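You operate a simulated robot arm through the tools that you are given. There is no shell and no other tool. Be economical: measure what you need, move in short steps, check, and stop when the job is done.

The job below is to be done with a simulated robot arm. You get a single attempt, and the scene is never put back.

## Task
Wipe the bright plate clean, lay it on the trivet and stand the film frame on it.
Fine: wiping block back where it stood.

Only the result counts: the job must be done as asked and must still hold three seconds after the hand-in. Knocking over, shifting, dropping, spilling or breaking anything else fails it.

## Robot
A 7-joint arm with a two-finger parallel gripper, fixed in place. Base frame: the origin is at the foot of the arm, x ahead of it, y to its left, z up. Readings come in mm, degrees, newtons and seconds.
Its first joint turns from -66.0 to 66.0 degrees. Payload 2.6 kg.
The tool frame sits at the grasp point between the pads (the TCP): z along the fingers, y along the line on which they close. The tips reach 30 mm beyond it. Largest opening 94 mm; finger width 28, thickness 10; the body of the gripper, 50 by 96 mm, starts 55 mm behind the TCP.
Orientation is told as [roll, pitch, yaw] about the base's x, y, z axes, in that order, counted from this pose: with the fingers straight down and closing along the base's y, the tool's x points along the base's -x, its y along +y and its z along -z.

## Interface
- The arm moves only by the tool step_arm. Its argument "motion" is a list of rows, each an object (a shift or turn left out is 0, a gripper value left out holds the last) with "dp": the shift along the tool's x, y, z in mm, a list of three; "dr": the turn, a rotation vector about the tool's x, y, z in degrees, a list of three; "grip": the closure in counts, from 0 (fully open) to 255 (shut). In form: [{"dp": [dx, dy, dz], "dr": [wx, wy, wz], "grip": grip}, ...]. A call has 1 to 12 rows; each row is the pose to reach, as a shift and turn from the pose commanded when the call began, along the tool's axes at that moment. A row lasts 0.2 s, in which the tool goes at most 50 mm and 8.6 degrees; a call with a longer step from one row to the next is refused whole, and so is a gripper value outside its range. A pose out of reach is approached as far as the arm can. The call stops where the force on the tool passes 40 N (or 10 N more than at its start, if that is more) or the arm is blocked; 0.2 s more then pass. Each finger travels about 72 mm/s and halts on what it meets, pressing with about 32 N; the grip force reading is that of the motor and also rises with nothing between the fingers. The clock runs only during rows and for 0.2 s after the last one: add rows that repeat a pose to give the fingers time. It gives the time, the measured TCP pose, the force on the tool (base axes), the opening and the grip force at its end, in the units of the frame above (readings bear some noise), and new pictures: "show" is both (left out), scene, wrist or none.
- Cameras (640 x 400 px; columns grow to the right, rows downward): "scene" is fixed at [44.9, 439.1, 566.5]; the picture's right is [-0.66, -0.75, 0.00], its down [-0.43, 0.37, -0.82] and it looks along [0.62, -0.54, -0.57] (base axes); focal length 228 px, centre (320, 200). "wrist" rides on the gripper at [-37, 0, -58] in the tool frame; the picture's right is [0.00, -1.00, 0.00], its down [0.97, 0.00, -0.24] and it looks along [0.24, 0.00, 0.97] (tool axes); focal length 218 px, centre (320, 200).
- pixel_to_xyz(camera, pixels): there is no depth. For up to 12 entries [column, row, z] of the newest picture of that camera ("zoom" is the newest enlarged one), the place [x, y] in the base frame at which the ray of that pixel passes the height z, good to about 2 mm. The clock stands still meanwhile.
- close_up(camera, box): a new picture of the part [left, top, right, bottom] of that camera's present view, enlarged. The clock stands still meanwhile.
- job_done(): hands the job in; it is judged then, once.

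Keep the steps short. Do not move on a guess: measure, check each grasp and each placing, and mend mistakes. In all there are 80 turns and 120 pictures (those below and enlarged ones count). Leave the gripper open and the arm clear of the work at the hand-in unless told otherwise, and finish with a single line.

The tools are called after ">>>" as a command line: name --argument value ..., lists and objects as JSON in quotes. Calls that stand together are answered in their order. step_arm: Moves the arm, as the interface text tells. Its arguments: {"type":"object","properties":{"motion":{"type":"array","items":{"type":"object","properties":{"dp":{"type":"array","items":{"type":"number"}},"dr":{"type":"array","items":{"type":"number"}},"grip":{"type":"number"}}}},"show":{"type":"string","enum":["both","scene","wrist","none"]}},"required":["motion"]} The other tools are called the same way: pixel_to_xyz (camera, pixels) gives the place at which the rays of pixels pass given heights; close_up (camera, box) takes an enlarged picture of a part of a camera's view; job_done () hands the job in.

At the start:

```text
clock: 0.0
tool_pos: [351.2, 84.0, 366.0]
orientation: [-0.1, 0.0, -0.1]
force: [0.2, 0.6, 0.3]
finger_gap: 93.8
grip_force: 0.0
```

scene: 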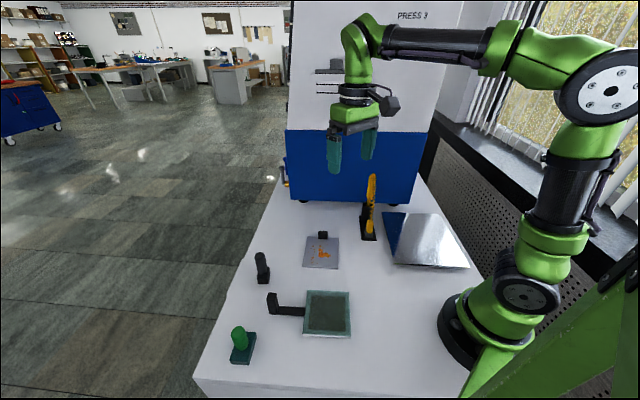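
wrist: 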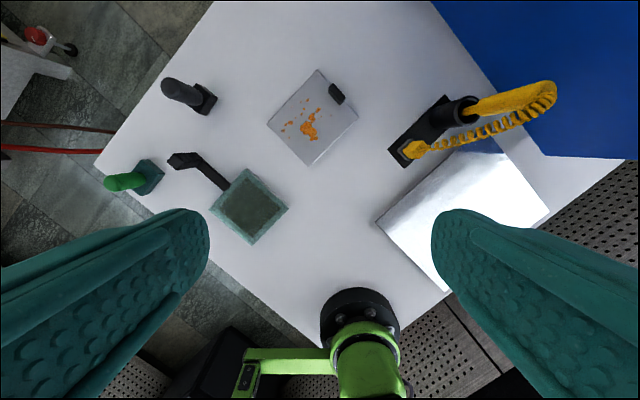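

I see a bright plate with orange dirt (scene ~322,252), a framed item with a handle (~327,313), a green-knob object (~240,345), a black-handled object (~262,268), a yellow coil item and a shiny sheet. I'll enlarge both views to identify them.

>>> close_up --camera "scene" --box '[210, 160, 370, 260]'

>>> close_up --camera "scene" --box '[210, 270, 370, 370]'

>>> close_up --camera "wrist" --box '[90, 60, 410, 260]'

>>> close_up --camera "scene" --box '[340, 160, 500, 280]'

```text
4.00 times, centred on (290, 210) of scene
```

zoom: 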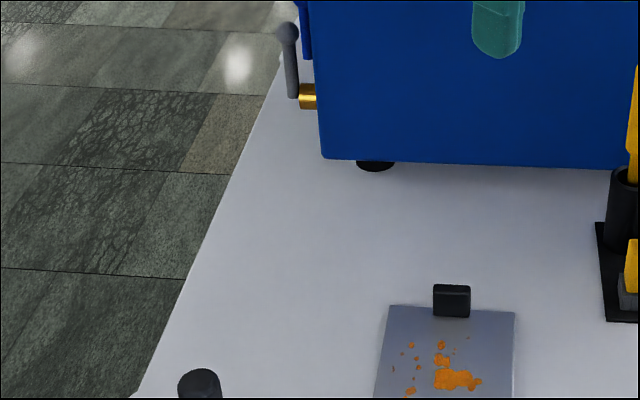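

```text
4.00 times, centred on (290, 320) of scene
```

zoom: 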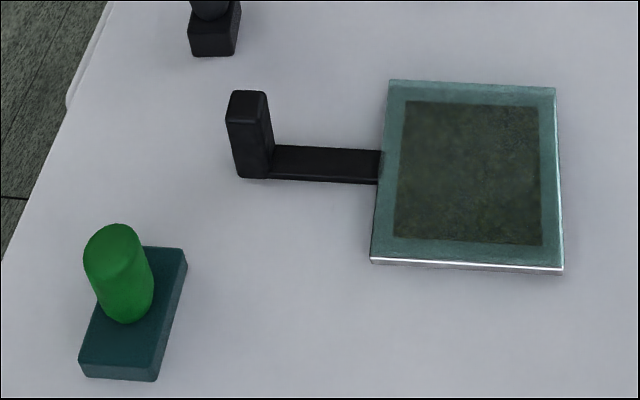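

```text
2.00 times, centred on (250, 160) of wrist
```

zoom: 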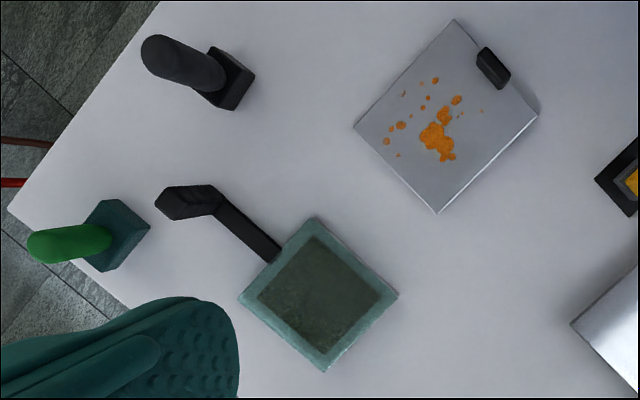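

```text
3.33 times, centred on (420, 220) of scene
```

zoom: 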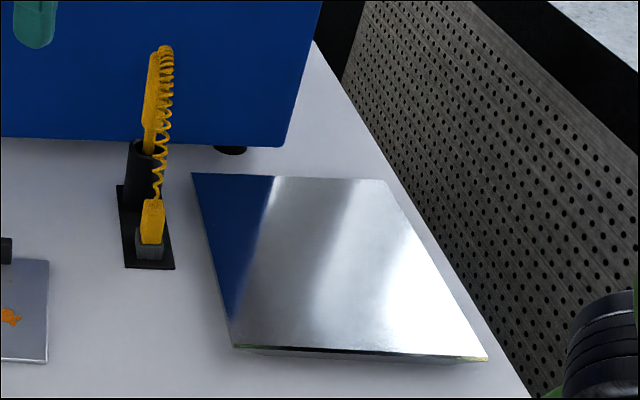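

Measuring main features in the scene picture and looking at the shiny slab and wipers from the wrist camera.

>>> pixel_to_xyz --camera "scene" --pixels '[[387, 212, -155], [437, 214, -155], [470, 268, -155], [398, 264, -155], [307, 237, -150], [339, 238, -150], [338, 270, -150], [303, 268, -150], [307, 290, -150], [349, 292, -150], [351, 337, -150], [303, 335, -150]]'

>>> close_up --camera "wrist" --box '[360, 70, 600, 300]'

>>> close_up --camera "wrist" --box '[90, 60, 250, 220]'

```text
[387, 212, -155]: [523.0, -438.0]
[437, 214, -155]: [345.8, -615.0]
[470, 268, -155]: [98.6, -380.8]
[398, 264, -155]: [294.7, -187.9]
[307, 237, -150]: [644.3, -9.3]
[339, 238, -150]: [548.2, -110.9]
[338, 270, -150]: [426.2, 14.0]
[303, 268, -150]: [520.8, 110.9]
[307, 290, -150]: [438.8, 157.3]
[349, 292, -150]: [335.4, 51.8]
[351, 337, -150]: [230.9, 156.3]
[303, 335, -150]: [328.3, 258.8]
```

```text
1.74 times, centred on (480, 185) of wrist
```

zoom: 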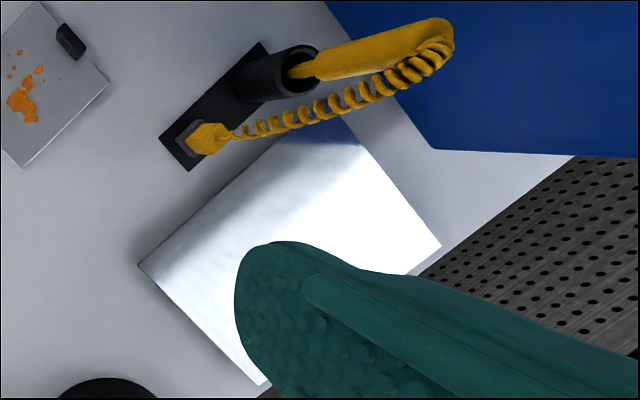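

```text
2.50 times, centred on (170, 140) of wrist
```

zoom: 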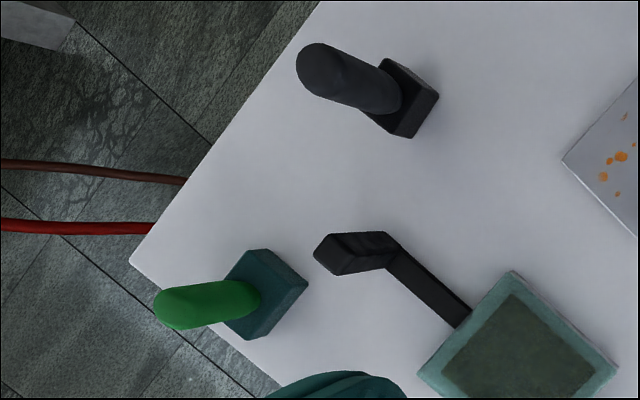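

The names need care, so I'll get closer looks. Moving toward the left objects at a safe height (z ≈ 170), fingers well above everything.

>>> step_arm --motion '[{"dp": [0, 25, 40]}, {"dp": [0, 50, 80]}, {"dp": [0, 75, 120]}, {"dp": [0, 100, 160]}, {"dp": [0, 120, 195]}, {"dp": [0, 120, 195]}]'

>>> pixel_to_xyz --camera "scene" --pixels '[[243, 350, -155], [262, 280, -155], [276, 312, -155], [323, 237, -140], [368, 236, -155]]'

```text
clock: 1.4
tool_pos: [352.7, 208.5, 170.4]
orientation: [0.0, 0.1, -0.1]
force: [0.4, -0.2, 0.8]
finger_gap: 94.1
grip_force: 0.1
```

scene: 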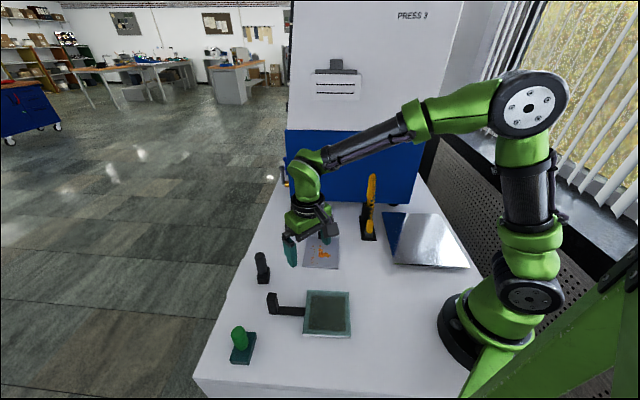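
wrist: 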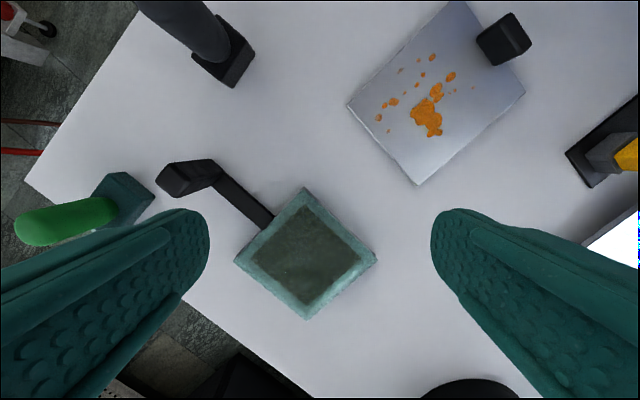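

```text
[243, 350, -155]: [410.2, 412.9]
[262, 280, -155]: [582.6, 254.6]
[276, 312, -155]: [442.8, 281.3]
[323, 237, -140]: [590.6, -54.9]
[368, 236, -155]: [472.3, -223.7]
```

A notice on the press is now visible at (338,85); enlarging it and the left-hand objects.

>>> close_up --camera "scene" --box '[308, 55, 368, 105]'

>>> close_up --camera "wrist" --box '[150, 150, 390, 320]'

>>> close_up --camera "wrist" --box '[340, 0, 540, 190]'

```text
8.00 times, centred on (338, 80) of scene
```

zoom: 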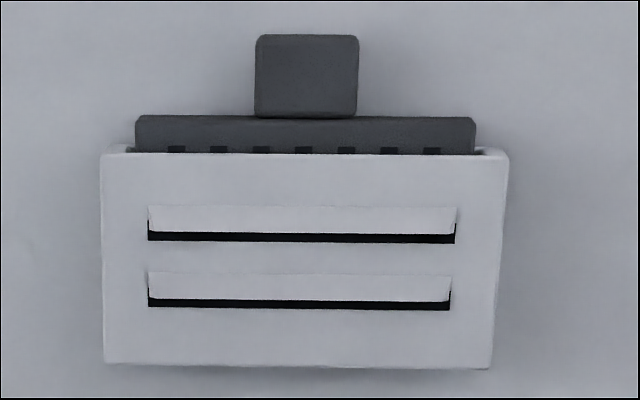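

```text
2.35 times, centred on (270, 235) of wrist
```

zoom: 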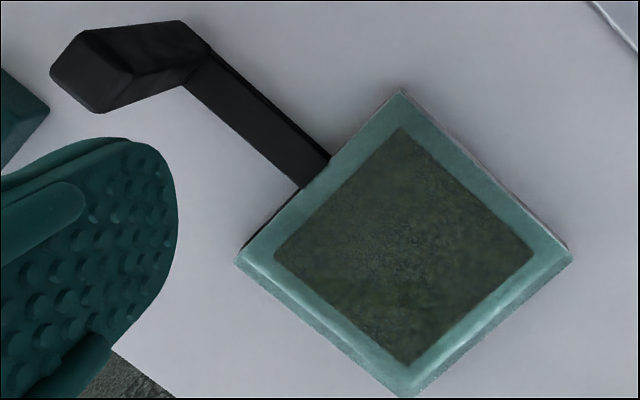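

```text
2.11 times, centred on (440, 95) of wrist
```

zoom: 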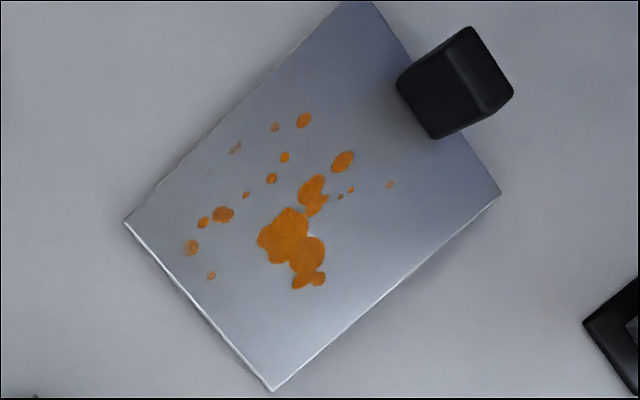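

The holder on the press carries a grey comb-like tool, no text. Next I'll look at the right side (slab, yellow item) from the wrist, staying high.

>>> step_arm --motion '[{"dp": [0, -45, 0]}, {"dp": [0, -90, 0]}, {"dp": [0, -135, 0]}, {"dp": [0, -180, 0]}, {"dp": [0, -225, 0]}, {"dp": [0, -270, 0]}, {"dp": [10, -315, 0]}, {"dp": [20, -360, 0]}, {"dp": [20, -400, 0]}, {"dp": [20, -400, 0]}]'

```text
clock: 3.6
tool_pos: [334.0, -193.8, 171.0]
orientation: [-0.1, 0.1, 0.0]
force: [0.5, 0.0, 0.0]
finger_gap: 93.9
grip_force: 0.1
```

scene: 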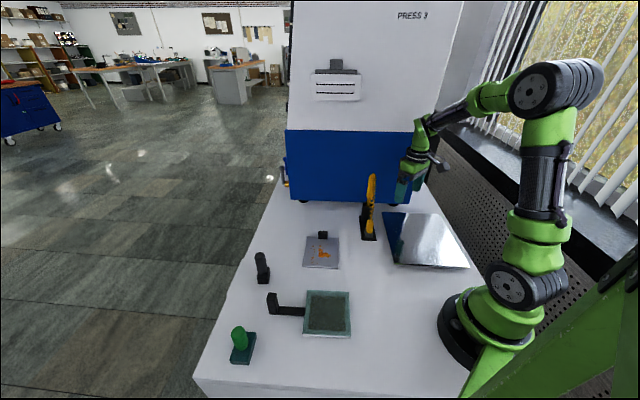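
wrist: 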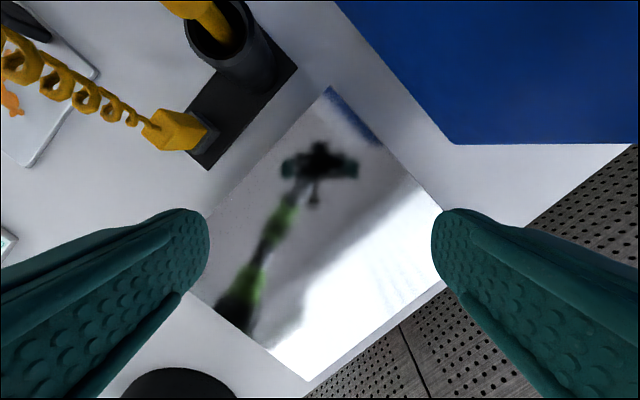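

The slab is mirror-polished with no grip. I'll measure its height by matching corners in both views, and check its edge for legs.

>>> close_up --camera "scene" --box '[370, 200, 482, 280]'

>>> close_up --camera "wrist" --box '[180, 70, 460, 390]'

>>> pixel_to_xyz --camera "wrist" --pixels '[[331, 87, -155], [331, 87, -135], [331, 87, -115], [307, 380, -155], [307, 380, -135], [307, 380, -115]]'

>>> pixel_to_xyz --camera "scene" --pixels '[[383, 212, -155], [383, 212, -135], [383, 212, -115], [470, 266, -155], [470, 266, -135], [470, 266, -115]]'

```text
5.00 times, centred on (426, 240) of scene
```

zoom: 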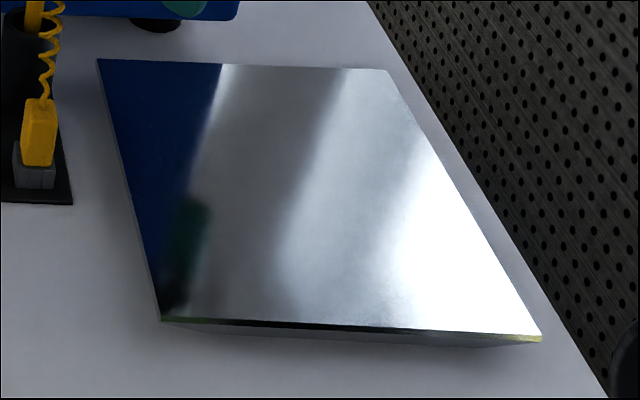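

```text
1.25 times, centred on (320, 230) of wrist
```

zoom: 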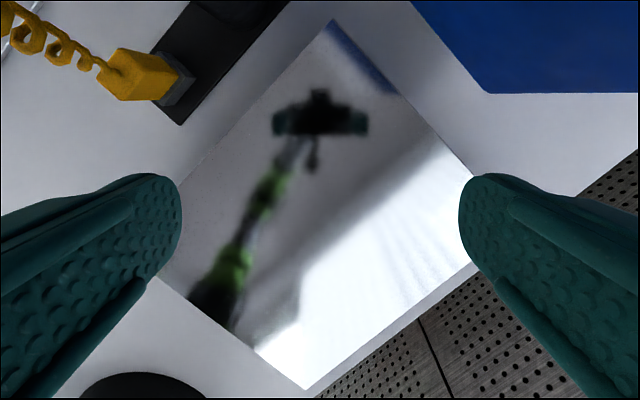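

```text
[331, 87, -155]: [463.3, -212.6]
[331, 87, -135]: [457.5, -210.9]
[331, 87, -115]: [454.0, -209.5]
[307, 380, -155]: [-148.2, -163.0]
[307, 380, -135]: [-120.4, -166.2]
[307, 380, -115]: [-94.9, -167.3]
```

```text
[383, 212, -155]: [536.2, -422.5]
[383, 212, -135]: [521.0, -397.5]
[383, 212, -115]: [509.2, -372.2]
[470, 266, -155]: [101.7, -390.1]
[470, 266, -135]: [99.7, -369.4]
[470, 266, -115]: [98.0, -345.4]
```

Important finding: matching the same points in both views gives a surface height near z ≈ 0–5, not −155 (e.g. yellow base corner at (348,-79,5)). So I'll treat the table as z≈0 and lower carefully. Now move to view the two post-handled blocks close up, staying at z≈170.

>>> step_arm --motion '[{"dp": [0, 45, 0]}, {"dp": [0, 90, 0]}, {"dp": [0, 135, 0]}, {"dp": [0, 180, 0]}, {"dp": [0, 225, 0]}, {"dp": [0, 270, 0]}, {"dp": [0, 315, 0]}, {"dp": [0, 360, 0]}, {"dp": [0, 405, 0]}, {"dp": [0, 450, 0]}, {"dp": [0, 490, 0]}, {"dp": [0, 490, 0]}]' --show "wrist"

```text
clock: 6.2
tool_pos: [332.8, 295.7, 171.1]
orientation: [-0.1, 0.0, 0.0]
force: [0.2, -0.5, -0.4]
finger_gap: 93.9
grip_force: 0.1
```

wrist: 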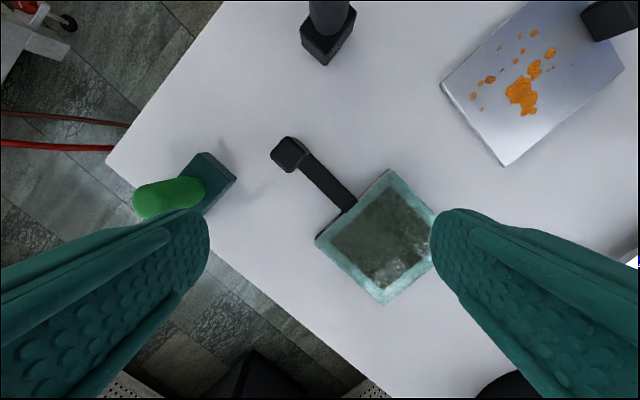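

The film frame's centre shows reflections (a film), so the teal square with L-handle is the film frame. Close-ups of the two post-handled blocks.

>>> close_up --camera "scene" --box '[222, 318, 270, 370]'

>>> close_up --camera "scene" --box '[238, 245, 292, 290]'

>>> close_up --camera "scene" --box '[345, 165, 393, 245]'

```text
7.69 times, centred on (246, 344) of scene
```

zoom: 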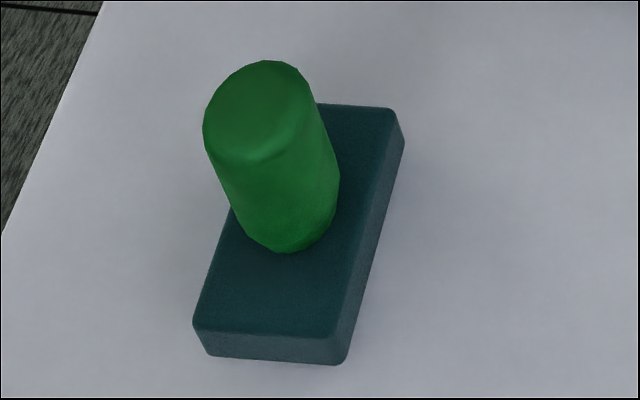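

```text
8.89 times, centred on (265, 268) of scene
```

zoom: 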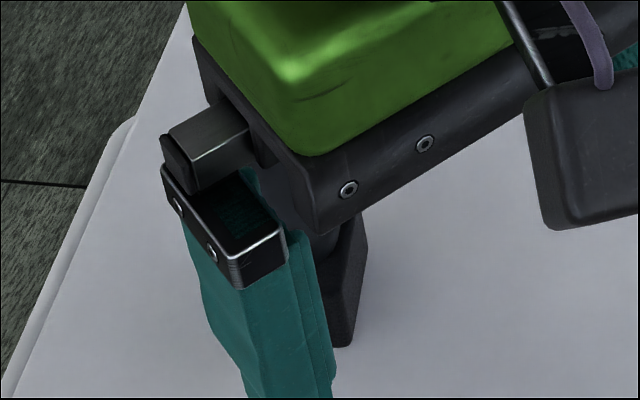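

```text
5.00 times, centred on (369, 205) of scene
```

zoom: 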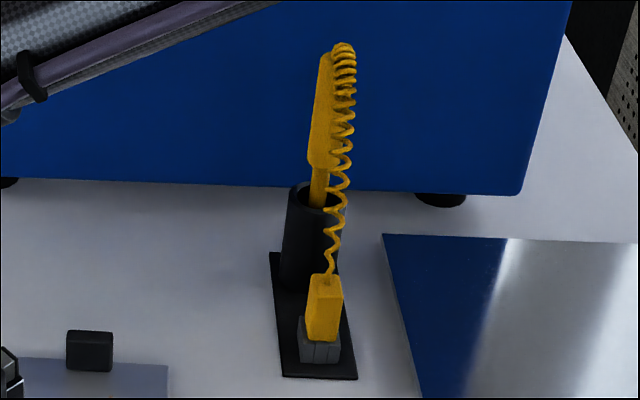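

The green-handled block is a foam-like pad with a handle. Look at the dark one closely: move +x 100 so the wrist sees it centrally.

>>> step_arm --motion '[{"dp": [-40, -20, 0], "dr": [0, -7, 0]}, {"dp": [-70, -20, 0], "dr": [0, -14, 0]}, {"dp": [-70, -20, 0], "dr": [0, -20, 0]}, {"dp": [-70, -20, 0], "dr": [0, -20, 0]}]' --show "wrist"

>>> close_up --camera "scene" --box '[238, 245, 292, 290]'

```text
clock: 7.2
tool_pos: [400.0, 276.3, 171.4]
orientation: [0.0, -20.2, 0.1]
force: [0.1, -0.2, 0.0]
finger_gap: 94.0
grip_force: 0.0
```

wrist: 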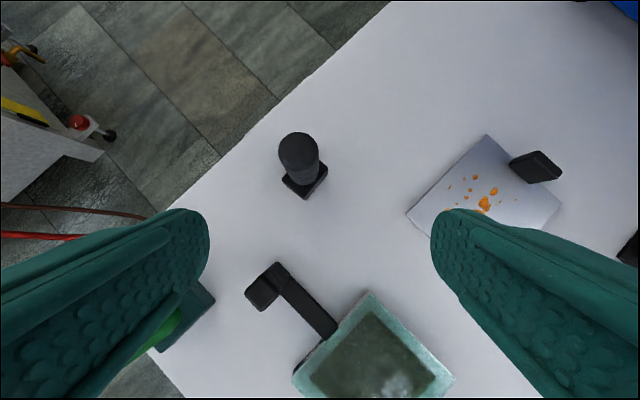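

```text
8.89 times, centred on (265, 268) of scene
```

zoom: 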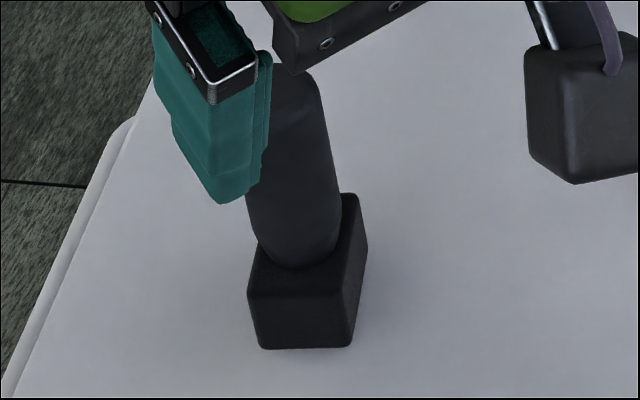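

The dark object is a solid stubby block with a post, not a pad; the green-handled foam block is the wiping block. Now measuring positions with the corrected surface height (z≈0) via scene rays.

>>> pixel_to_xyz --camera "scene" --pixels '[[255.5, 332, 15], [247.9, 361.8, 15], [229.5, 360.3, 15], [231.7, 364.2, 0], [249, 365.5, 0], [238, 332.3, 60], [242, 347, 15], [307, 290, 8], [349, 292, 8], [350.75, 337, 8], [302.75, 334.5, 8], [273.75, 314.5, 0]]'

>>> pixel_to_xyz --camera "scene" --pixels '[[307.5, 236.5, 5], [338.75, 238, 5], [338, 270, 5], [303, 268, 5], [323, 239, 5], [323, 232, 30], [272, 294, 50], [383, 212, 26], [447, 214, 26], [478, 266, 26], [402, 264, 26]]'

>>> pixel_to_xyz --camera "wrist" --pixels '[[486, 135, 5], [407, 213, 5], [370, 292, 8], [293, 372, 8], [303, 198, 0], [562, 204, 5]]'

```text
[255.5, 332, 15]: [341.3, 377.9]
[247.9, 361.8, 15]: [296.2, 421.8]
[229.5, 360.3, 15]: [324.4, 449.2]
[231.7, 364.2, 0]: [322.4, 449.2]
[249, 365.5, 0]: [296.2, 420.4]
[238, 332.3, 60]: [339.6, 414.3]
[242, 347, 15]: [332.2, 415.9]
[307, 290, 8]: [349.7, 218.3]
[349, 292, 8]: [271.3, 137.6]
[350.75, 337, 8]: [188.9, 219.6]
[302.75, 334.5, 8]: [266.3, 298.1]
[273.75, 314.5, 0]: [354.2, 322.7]
```

```text
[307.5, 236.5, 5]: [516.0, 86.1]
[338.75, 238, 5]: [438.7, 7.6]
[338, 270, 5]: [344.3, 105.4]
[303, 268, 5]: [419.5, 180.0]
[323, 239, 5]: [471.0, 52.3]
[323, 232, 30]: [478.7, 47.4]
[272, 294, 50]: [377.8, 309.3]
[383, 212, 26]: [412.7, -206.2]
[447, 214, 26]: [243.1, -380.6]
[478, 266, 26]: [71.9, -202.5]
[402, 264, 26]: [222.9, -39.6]
```

```text
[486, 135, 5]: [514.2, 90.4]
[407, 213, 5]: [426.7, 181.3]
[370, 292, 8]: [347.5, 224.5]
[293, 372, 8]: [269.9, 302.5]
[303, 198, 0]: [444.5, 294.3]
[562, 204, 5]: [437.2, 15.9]
```

Surface confirmed at z≈0. Layout: plate centre ≈(430,96), wiping block ≈(333,414), frame ≈(269,220) with grip upright ≈(358,318), trivet slab ≈(238,-207) top ≈26. Level the tool, then turn yaw to -45° (all objects sit at 45°).

>>> step_arm --motion '[{"dr": [0, 7, 0]}, {"dr": [0, 14, 0]}, {"dr": [0, 20.2, 0]}, {"dr": [0, 20.2, 0]}]' --show "none"

>>> step_arm --motion '[{"dr": [0, 0, 8]}, {"dr": [0, 0, 16]}, {"dr": [0, 0, 24]}, {"dr": [0, 0, 32]}, {"dr": [0, 0, 40]}, {"dp": [25, 35, 0], "dr": [0, 0, 45]}, {"dp": [50, 70, 0], "dr": [0, 0, 45]}, {"dp": [67, 100, 0], "dr": [0, 0, 45]}, {"dp": [67, 100, 0], "dr": [0, 0, 45]}]' --show "wrist"

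```text
clock: 8.2
tool_pos: [402.5, 274.9, 170.2]
orientation: [-0.1, 0.3, 0.1]
force: [-0.9, -0.4, 0.3]
finger_gap: 94.1
grip_force: 0.2
```

```text
clock: 10.2
tool_pos: [335.0, 375.9, 168.8]
orientation: [-0.2, 0.2, -45.1]
force: [0.6, -0.7, -0.3]
finger_gap: 93.9
grip_force: 0.0
```

wrist: 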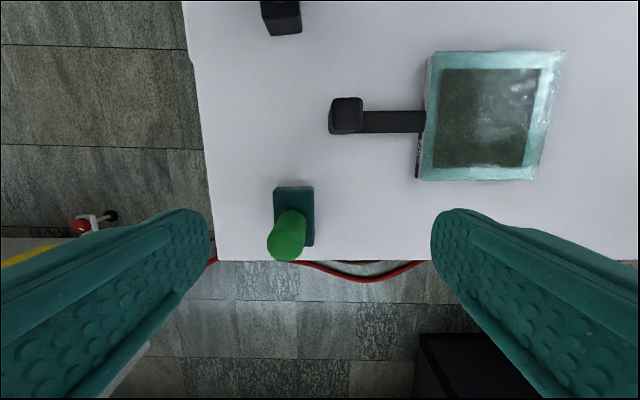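

All is now axis-aligned in the wrist view; the wiping block spans (274–314, 188–246), handle top near (286,240). Measuring.

>>> close_up --camera "wrist" --box '[250, 170, 346, 270]'

>>> pixel_to_xyz --camera "wrist" --pixels '[[274, 188, 15], [313, 188, 15], [314, 246, 15], [286, 240, 65], [286, 240, 55], [346, 97, 50], [346, 133, 10], [330, 134, 0], [427, 113, 8], [563, 52, 8], [537, 180, 8]]'

```text
4.00 times, centred on (298, 220) of wrist
```

zoom: 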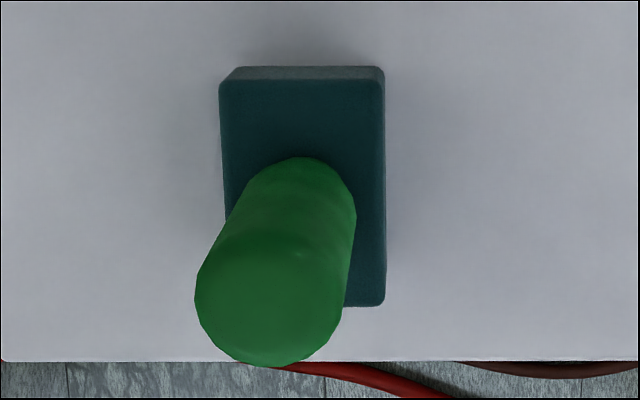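

```text
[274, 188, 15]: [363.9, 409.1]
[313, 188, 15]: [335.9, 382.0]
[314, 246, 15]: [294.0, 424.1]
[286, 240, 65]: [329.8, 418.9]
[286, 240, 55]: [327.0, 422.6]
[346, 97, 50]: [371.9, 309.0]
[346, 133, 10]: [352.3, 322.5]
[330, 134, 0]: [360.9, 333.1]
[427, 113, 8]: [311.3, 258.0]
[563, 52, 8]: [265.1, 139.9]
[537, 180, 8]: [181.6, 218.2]
```

Handle axis ≈(329,421), top ≈65. Move over it at z≈115 and check.

>>> step_arm --motion '[{"dp": [18, 14, 0]}, {"dp": [36, 27, 0]}, {"dp": [36, 27, 25]}, {"dp": [36, 27, 54]}, {"dp": [36, 27, 54]}]' --show "wrist"

```text
clock: 11.4
tool_pos: [328.6, 419.3, 116.6]
orientation: [-0.1, 0.2, -45.0]
force: [-0.3, 0.2, -0.1]
finger_gap: 94.1
grip_force: 0.2
```

wrist: 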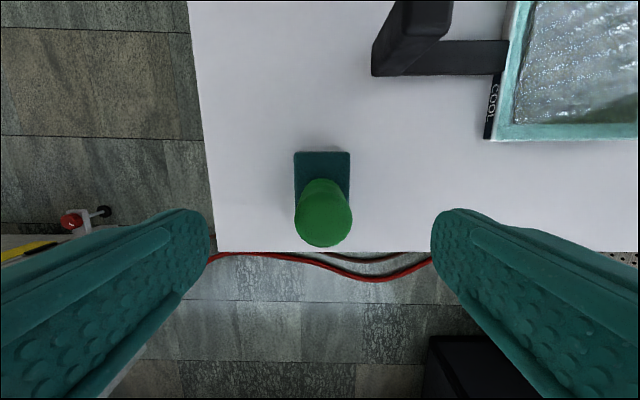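

There's a label "COOL" on the side of the teal square (≈(492,105)). Reading it.

>>> close_up --camera "wrist" --box '[360, 0, 640, 150]'

>>> close_up --camera "wrist" --box '[270, 130, 370, 255]'

```text
2.29 times, centred on (500, 75) of wrist
```

zoom: 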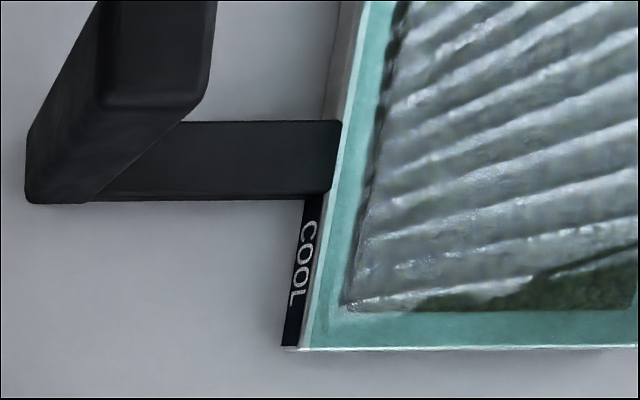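

```text
3.20 times, centred on (320, 192) of wrist
```

zoom: 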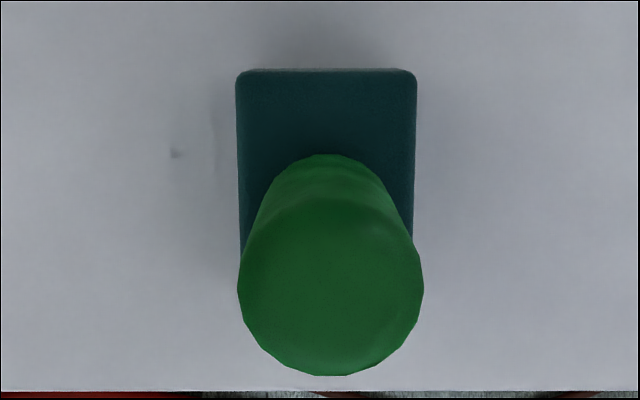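

The reflective film confirms this is the film frame (its edge strip says COOL). Wiper handle is centred (column 323). Descend to TCP z≈52 and check the force before closing.

>>> step_arm --motion '[{"dp": [2, -1, 25]}, {"dp": [2, -1, 45]}, {"dp": [2, -1, 58]}, {"dp": [2, -1, 64]}, {"dp": [2, -1, 64]}]' --show "both"

```text
clock: 12.6
tool_pos: [325.7, 420.1, 52.3]
orientation: [-0.1, 0.0, -45.0]
force: [0.0, 0.7, 0.0]
finger_gap: 93.9
grip_force: 0.0
```

scene: 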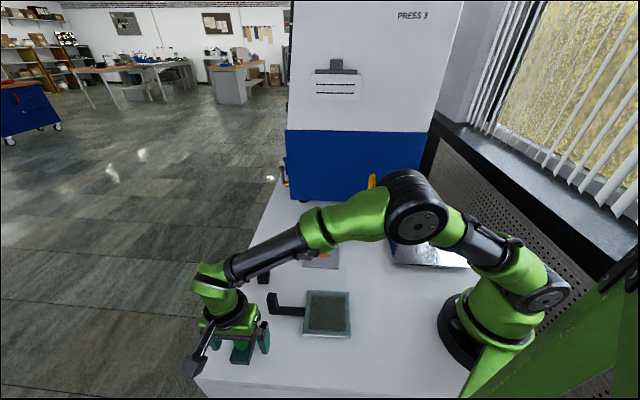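
wrist: 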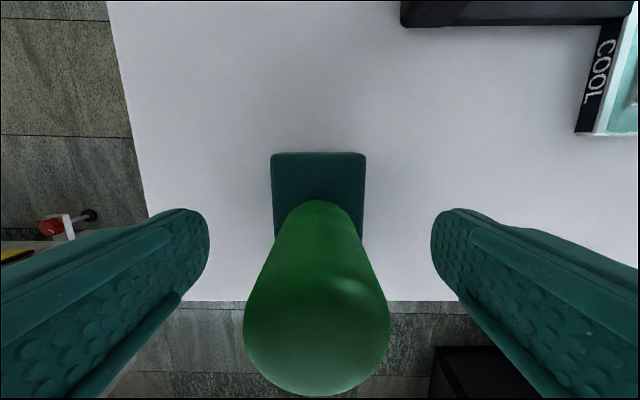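

Handle is between the fingers, clear of contact. Close on it.

>>> step_arm --motion '[{"grip": 255}, {"grip": 255}, {"grip": 255}, {"grip": 255}, {"grip": 255}]' --show "wrist"

```text
clock: 13.8
tool_pos: [326.4, 419.9, 52.6]
orientation: [-0.1, 0.1, -45.1]
force: [2.1, 0.6, 0.4]
finger_gap: 26.2
grip_force: 31.8
```

wrist: 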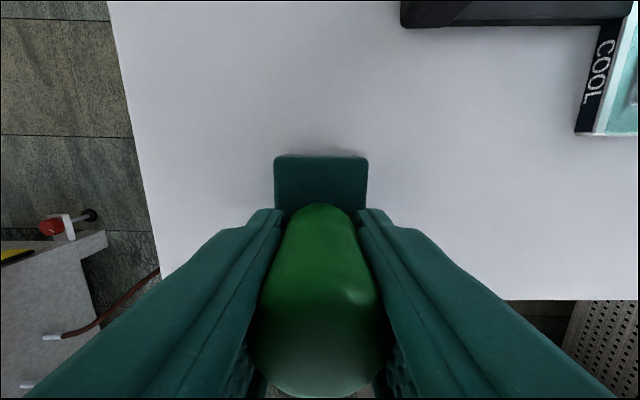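

Gripped (gap 26.2). The block moved ~1 mm sideways when gripping. Reference release pose: (326.4,419.9,52.6). Lift 60 mm and check.

>>> step_arm --motion '[{"dp": [0, 0, -10]}, {"dp": [0, 0, -30]}, {"dp": [0, 0, -60]}, {"dp": [0, 0, -90]}, {"dp": [0, 0, -90]}]' --show "both"

```text
clock: 15.0
tool_pos: [326.3, 421.0, 141.6]
orientation: [-0.2, 0.1, -45.0]
force: [0.2, -0.1, -0.9]
finger_gap: 26.2
grip_force: 31.5
```

scene: 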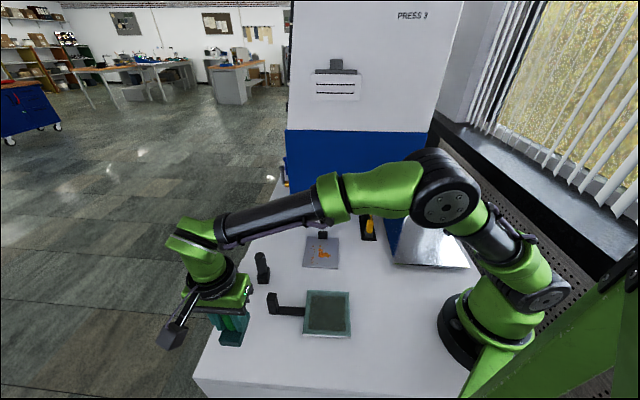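
wrist: 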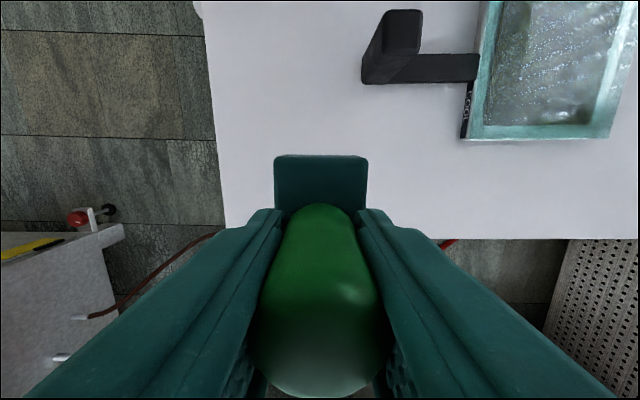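

Wiper held firmly. Raise and carry it above the near lane of the plate at z≈190 (clear of the black post and frame handle).

>>> step_arm --motion '[{"dp": [0, 0, -40]}, {"dp": [-30, -18, -48]}, {"dp": [-68, -40, -48]}, {"dp": [-106, -62, -48]}, {"dp": [-144, -84, -48]}, {"dp": [-182, -106, -48]}, {"dp": [-220, -128, -48]}, {"dp": [-250, -146, -48]}, {"dp": [-267, -156, -48]}, {"dp": [-267, -156, -48]}]' --show "wrist"

```text
clock: 17.2
tool_pos: [403.7, 121.6, 189.4]
orientation: [-0.1, 0.2, -45.1]
force: [-0.2, -0.7, 0.0]
finger_gap: 26.4
grip_force: 31.8
```

wrist: 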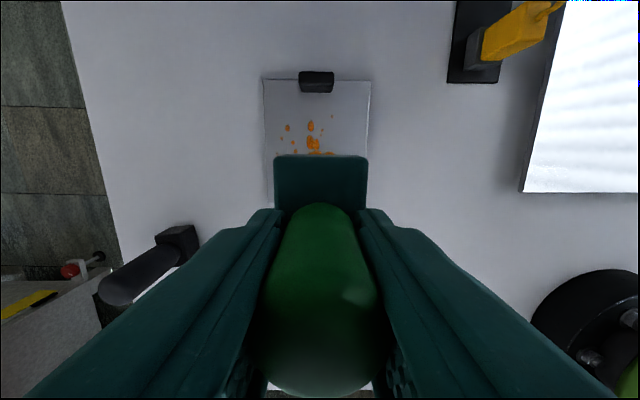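

Measuring plate far edge and knob from here.

>>> close_up --camera "wrist" --box '[250, 55, 390, 155]'

>>> pixel_to_xyz --camera "wrist" --pixels '[[263, 79, 5], [371, 81, 5], [299, 92, 5], [333, 93, 5], [300, 72, 30], [334, 72, 30], [272, 200, 5], [367, 200, 5]]'

```text
4.00 times, centred on (320, 105) of wrist
```

zoom: 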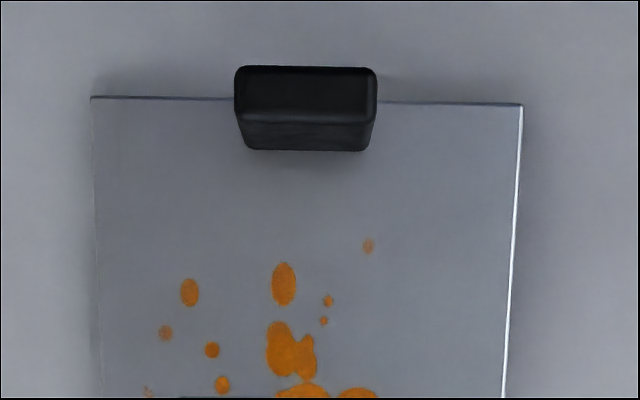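

```text
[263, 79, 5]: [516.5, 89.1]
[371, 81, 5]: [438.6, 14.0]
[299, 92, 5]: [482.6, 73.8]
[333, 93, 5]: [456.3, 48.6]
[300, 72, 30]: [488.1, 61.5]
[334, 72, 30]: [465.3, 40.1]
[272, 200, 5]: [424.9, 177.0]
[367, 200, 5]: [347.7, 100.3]
```

Plate spans s(d1)=169–301, t(d2)=320–428; dirt s≈182–268. Two lanes: TCP s=201 and 246. Lower to just above the plate at lane 1, t=340 (z≈63).

>>> step_arm --motion '[{"dp": [-1.5, -31, 30]}, {"dp": [-1.5, -31, 70]}, {"dp": [-1.5, -31, 105]}, {"dp": [-1.5, -31, 122]}, {"dp": [-1.5, -31, 126]}, {"dp": [-1.5, -31, 126]}]' --show "both"

```text
clock: 18.6
tool_pos: [382.8, 98.4, 63.1]
orientation: [-0.2, 0.2, -45.0]
force: [0.6, -1.4, -1.1]
finger_gap: 26.3
grip_force: 31.6
```

scene: 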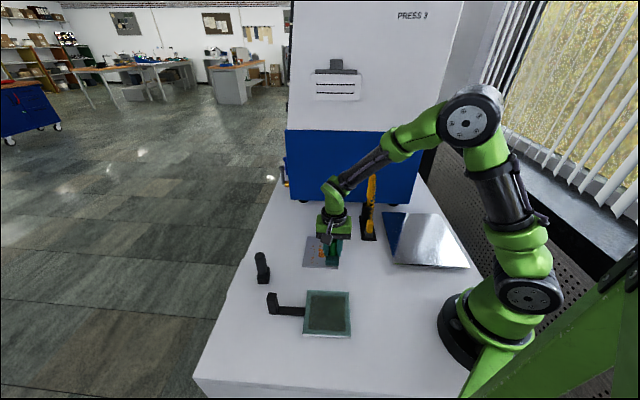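
wrist: 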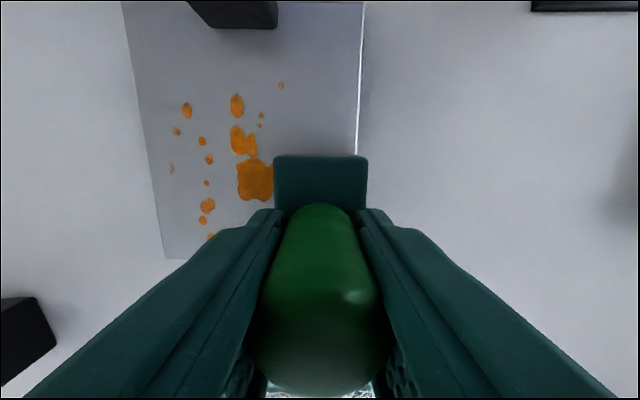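

Positioned on clean right part. Lower by 2 mm steps until contact force shows.

>>> step_arm --motion '[{"dp": [0, 0, 2]}, {"dp": [0, 0, 4]}, {"dp": [0, 0, 5]}, {"dp": [0, 0, 5]}]' --show "none"

```text
clock: 19.6
tool_pos: [383.4, 98.2, 59.7]
orientation: [0.0, 0.1, -45.0]
force: [0.7, -0.7, -0.6]
finger_gap: 26.1
grip_force: 32.4
```

>>> step_arm --motion '[{"dp": [0, 0, 1]}, {"dp": [0, 0, 2]}, {"dp": [0, 0, 2]}]' --show "none"

```text
clock: 20.4
tool_pos: [383.5, 97.5, 58.4]
orientation: [0.1, 0.0, -45.1]
force: [-5.8, -1.0, 22.5]
finger_gap: 26.4
grip_force: 32.0
```

Contact: 22 N at commanded z≈56, touching at ≈58. Ease by 1 mm and sweep along +y_t over the dirt.

>>> step_arm --motion '[{"dp": [0, 0, -1]}, {"dp": [0, 12, -1]}, {"dp": [0, 24, -1]}, {"dp": [0, 36, -1]}, {"dp": [0, 48, -1]}, {"dp": [0, 60, -1]}, {"dp": [0, 72, -1]}, {"dp": [0, 84, -1]}, {"dp": [0, 84, -1]}]' --show "wrist"

```text
clock: 22.4
tool_pos: [441.0, 156.7, 58.4]
orientation: [-0.2, 0.2, -45.0]
force: [-1.2, -0.6, 4.9]
finger_gap: 26.2
grip_force: 31.9
```

wrist: 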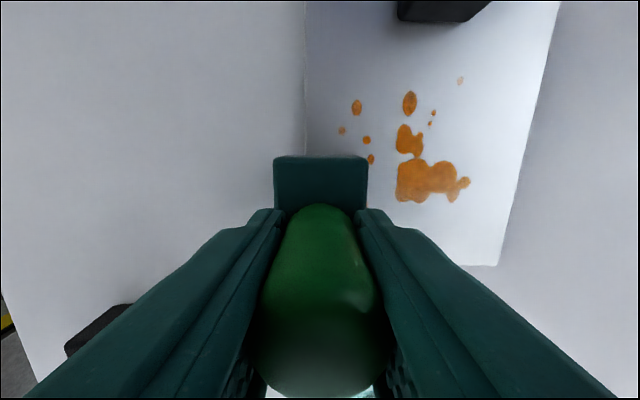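

The large spot remains though passed over (perhaps slightly paler). Sweep back with more pressure (~15–20 N).

>>> step_arm --motion '[{"dp": [0, 0, 1.5]}, {"dp": [0, -12, 1.5]}, {"dp": [0, -24, 1.5]}, {"dp": [0, -36, 1.5]}, {"dp": [0, -48, 1.5]}, {"dp": [0, -60, 1.5]}, {"dp": [0, -72, 1.5]}, {"dp": [0, -84, 1.5]}, {"dp": [0, -84, 1.5]}]' --show "wrist"

```text
clock: 24.4
tool_pos: [383.4, 98.0, 57.6]
orientation: [0.0, 0.2, -45.0]
force: [4.2, 3.3, 11.8]
finger_gap: 26.2
grip_force: 32.1
```

wrist: 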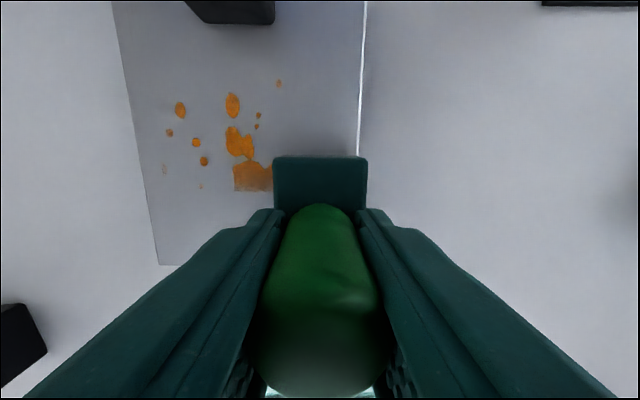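

Wiping works with ~12+ N: the large spot is trimmed up to row 190. Advance 20 mm toward the knob and sweep there and back.

>>> step_arm --motion '[{"dp": [-10, 0, 0]}, {"dp": [-20, 0, 0]}, {"dp": [-20, 17, 0]}, {"dp": [-20, 34, 0]}, {"dp": [-20, 51, 0]}, {"dp": [-20, 68, 0]}, {"dp": [-20, 84, 0]}, {"dp": [-20, 67, 0]}, {"dp": [-20, 50, 0]}, {"dp": [-20, 33, 0]}, {"dp": [-20, 16, 0]}, {"dp": [-20, 0, 0]}]' --show "wrist"

```text
clock: 27.0
tool_pos: [399.0, 82.1, 58.7]
orientation: [-0.1, 0.2, -45.0]
force: [3.5, 4.3, 11.0]
finger_gap: 26.3
grip_force: 32.3
```

wrist: 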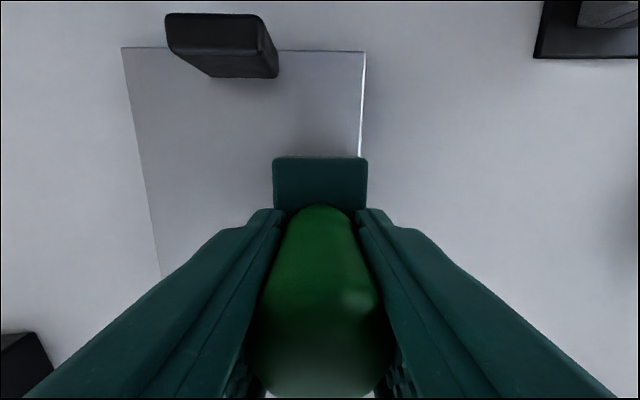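

The visible plate is clean. Lift 110 mm and inspect the whole plate.

>>> step_arm --motion '[{"dp": [0, 0, -30]}, {"dp": [20, 20, -70]}, {"dp": [45, 40, -110]}, {"dp": [45, 40, -130]}, {"dp": [45, 40, -130]}]' --show "both"

>>> close_up --camera "scene" --box '[290, 220, 354, 280]'

```text
refused: row 3 steps farther than a row can; nothing moved
```

```text
6.67 times, centred on (322, 250) of scene
```

zoom: 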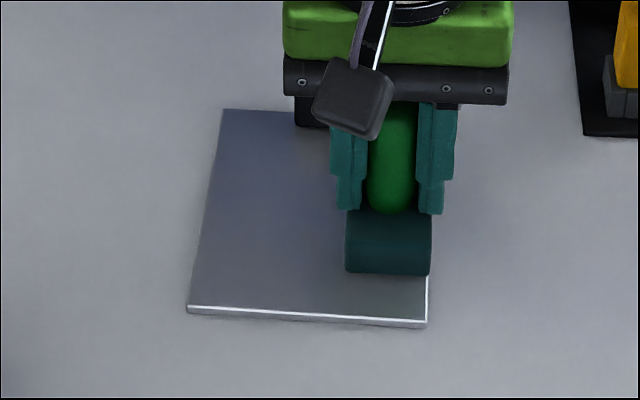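

>>> step_arm --motion '[{"dp": [0, 0, -30]}, {"dp": [10, 15, -65]}, {"dp": [25, 30, -100]}, {"dp": [45, 40, -130]}, {"dp": [70, 50, -135]}, {"dp": [90, 50, -135]}, {"dp": [90, 50, -135]}]' --show "wrist"

>>> close_up --camera "scene" --box '[290, 220, 354, 280]'

```text
clock: 28.6
tool_pos: [369.1, 183.0, 192.6]
orientation: [-0.3, 0.1, -45.0]
force: [0.1, -0.5, -0.7]
finger_gap: 26.2
grip_force: 31.9
```

wrist: 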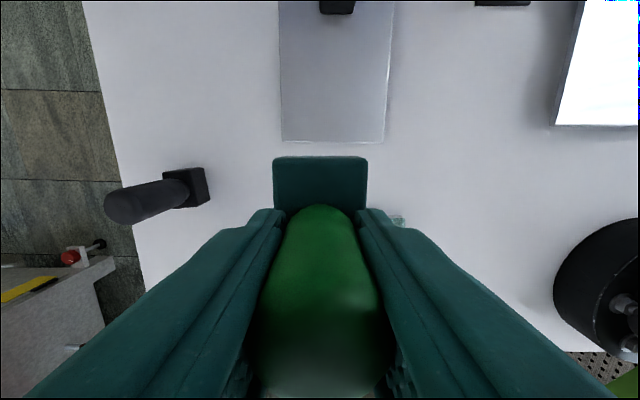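

```text
6.67 times, centred on (322, 250) of scene
```

zoom: 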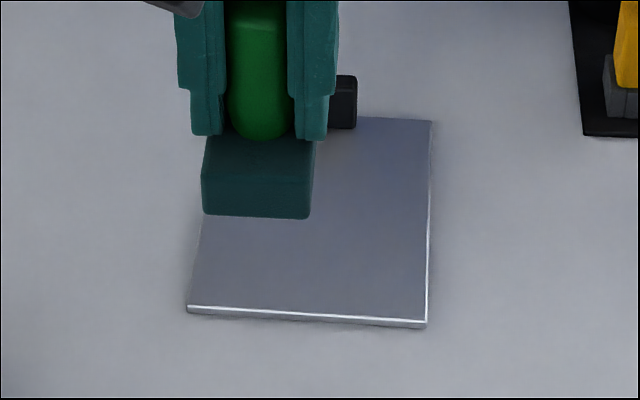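

>>> close_up --camera "wrist" --box '[265, 0, 405, 155]'

```text
2.58 times, centred on (335, 78) of wrist
```

zoom: 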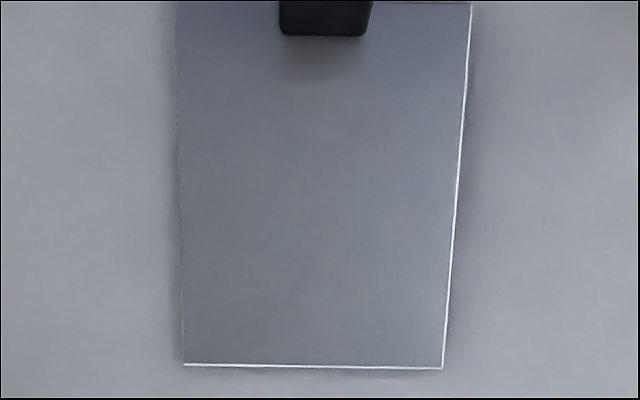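

Plate is fully clean. Carry the wiper back above its original place.

>>> step_arm --motion '[{"dp": [25, 17, 0]}, {"dp": [62, 43, 0]}, {"dp": [99, 69, 0]}, {"dp": [136, 95, 0]}, {"dp": [173, 121, 0]}, {"dp": [198, 138.6, 0]}, {"dp": [198, 138.6, 30]}, {"dp": [198, 138.6, 70]}, {"dp": [198, 138.6, 105]}, {"dp": [198, 138.6, 125]}, {"dp": [198, 138.6, 132]}, {"dp": [198, 138.6, 132]}]' --show "wrist"

```text
clock: 31.2
tool_pos: [327.1, 420.9, 59.2]
orientation: [-0.1, 0.1, -45.0]
force: [0.4, -0.1, -0.6]
finger_gap: 26.1
grip_force: 31.8
```

wrist: 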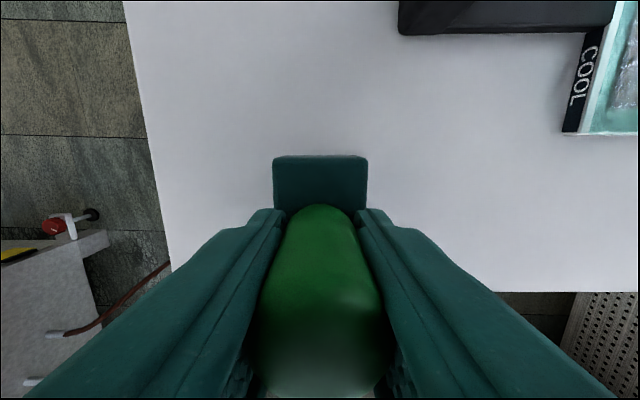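

Lower the last ~6.5 mm to the reference z 52.6 and check force.

>>> step_arm --motion '[{"dp": [0, 0, 3]}, {"dp": [0, 0, 5]}, {"dp": [0, 0, 6.5]}, {"dp": [0, 0, 6.5]}]' --show "none"

```text
clock: 32.2
tool_pos: [326.9, 420.7, 53.7]
orientation: [-0.1, 0.1, -45.0]
force: [-0.1, -0.5, 0.0]
finger_gap: 26.6
grip_force: 32.2
```

>>> step_arm --motion '[{"dp": [0, 0, 1]}, {"dp": [0, 0, 2]}, {"dp": [0, 0, 2]}]' --show "none"

```text
clock: 33.0
tool_pos: [326.3, 419.7, 52.1]
orientation: [-0.2, 0.0, -45.1]
force: [-0.8, 0.1, -0.2]
finger_gap: 26.2
grip_force: 31.9
```

>>> step_arm --motion '[{"dp": [0, 0, 1]}, {"dp": [0, 0, 2]}, {"dp": [0, 0, 2]}]' --show "none"

```text
clock: 33.8
tool_pos: [327.1, 420.8, 51.6]
orientation: [0.1, 0.1, -45.0]
force: [-2.9, -7.9, 20.7]
finger_gap: 26.3
grip_force: 31.5
```

Seated (20 N). Ease 1 mm and open.

>>> step_arm --motion '[{"dp": [0, 0, -1]}, {"dp": [0, 0, -1], "grip": 0}, {"dp": [0, 0, -1], "grip": 0}, {"dp": [0, 0, -1], "grip": 0}, {"dp": [0, 0, -1], "grip": 0}, {"dp": [0, 0, -30], "grip": 0}, {"dp": [0, 0, -64], "grip": 0}, {"dp": [0, 0, -64], "grip": 0}]' --show "both"

>>> close_up --camera "scene" --box '[222, 318, 270, 370]'

```text
clock: 35.6
tool_pos: [325.1, 422.0, 114.9]
orientation: [-0.1, 0.1, -45.0]
force: [1.1, -0.1, -0.1]
finger_gap: 93.8
grip_force: 0.0
```

scene: 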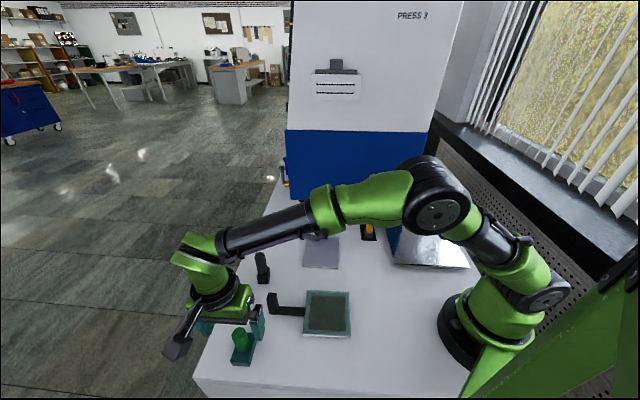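
wrist: 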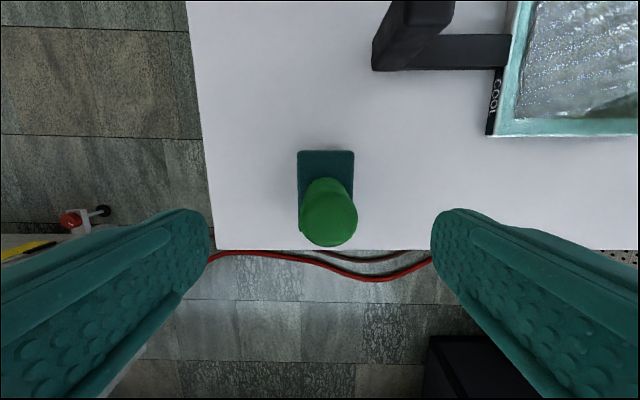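

```text
7.69 times, centred on (246, 344) of scene
```

zoom: 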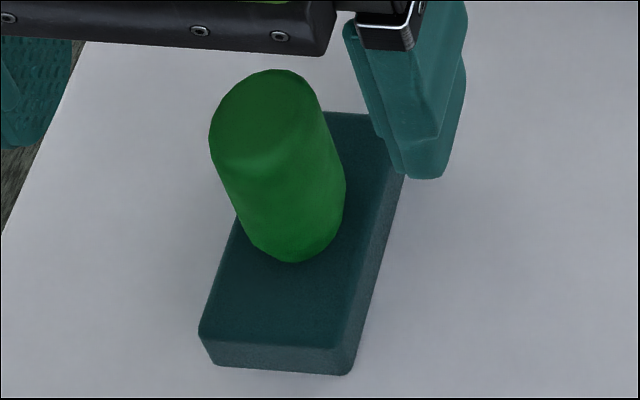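

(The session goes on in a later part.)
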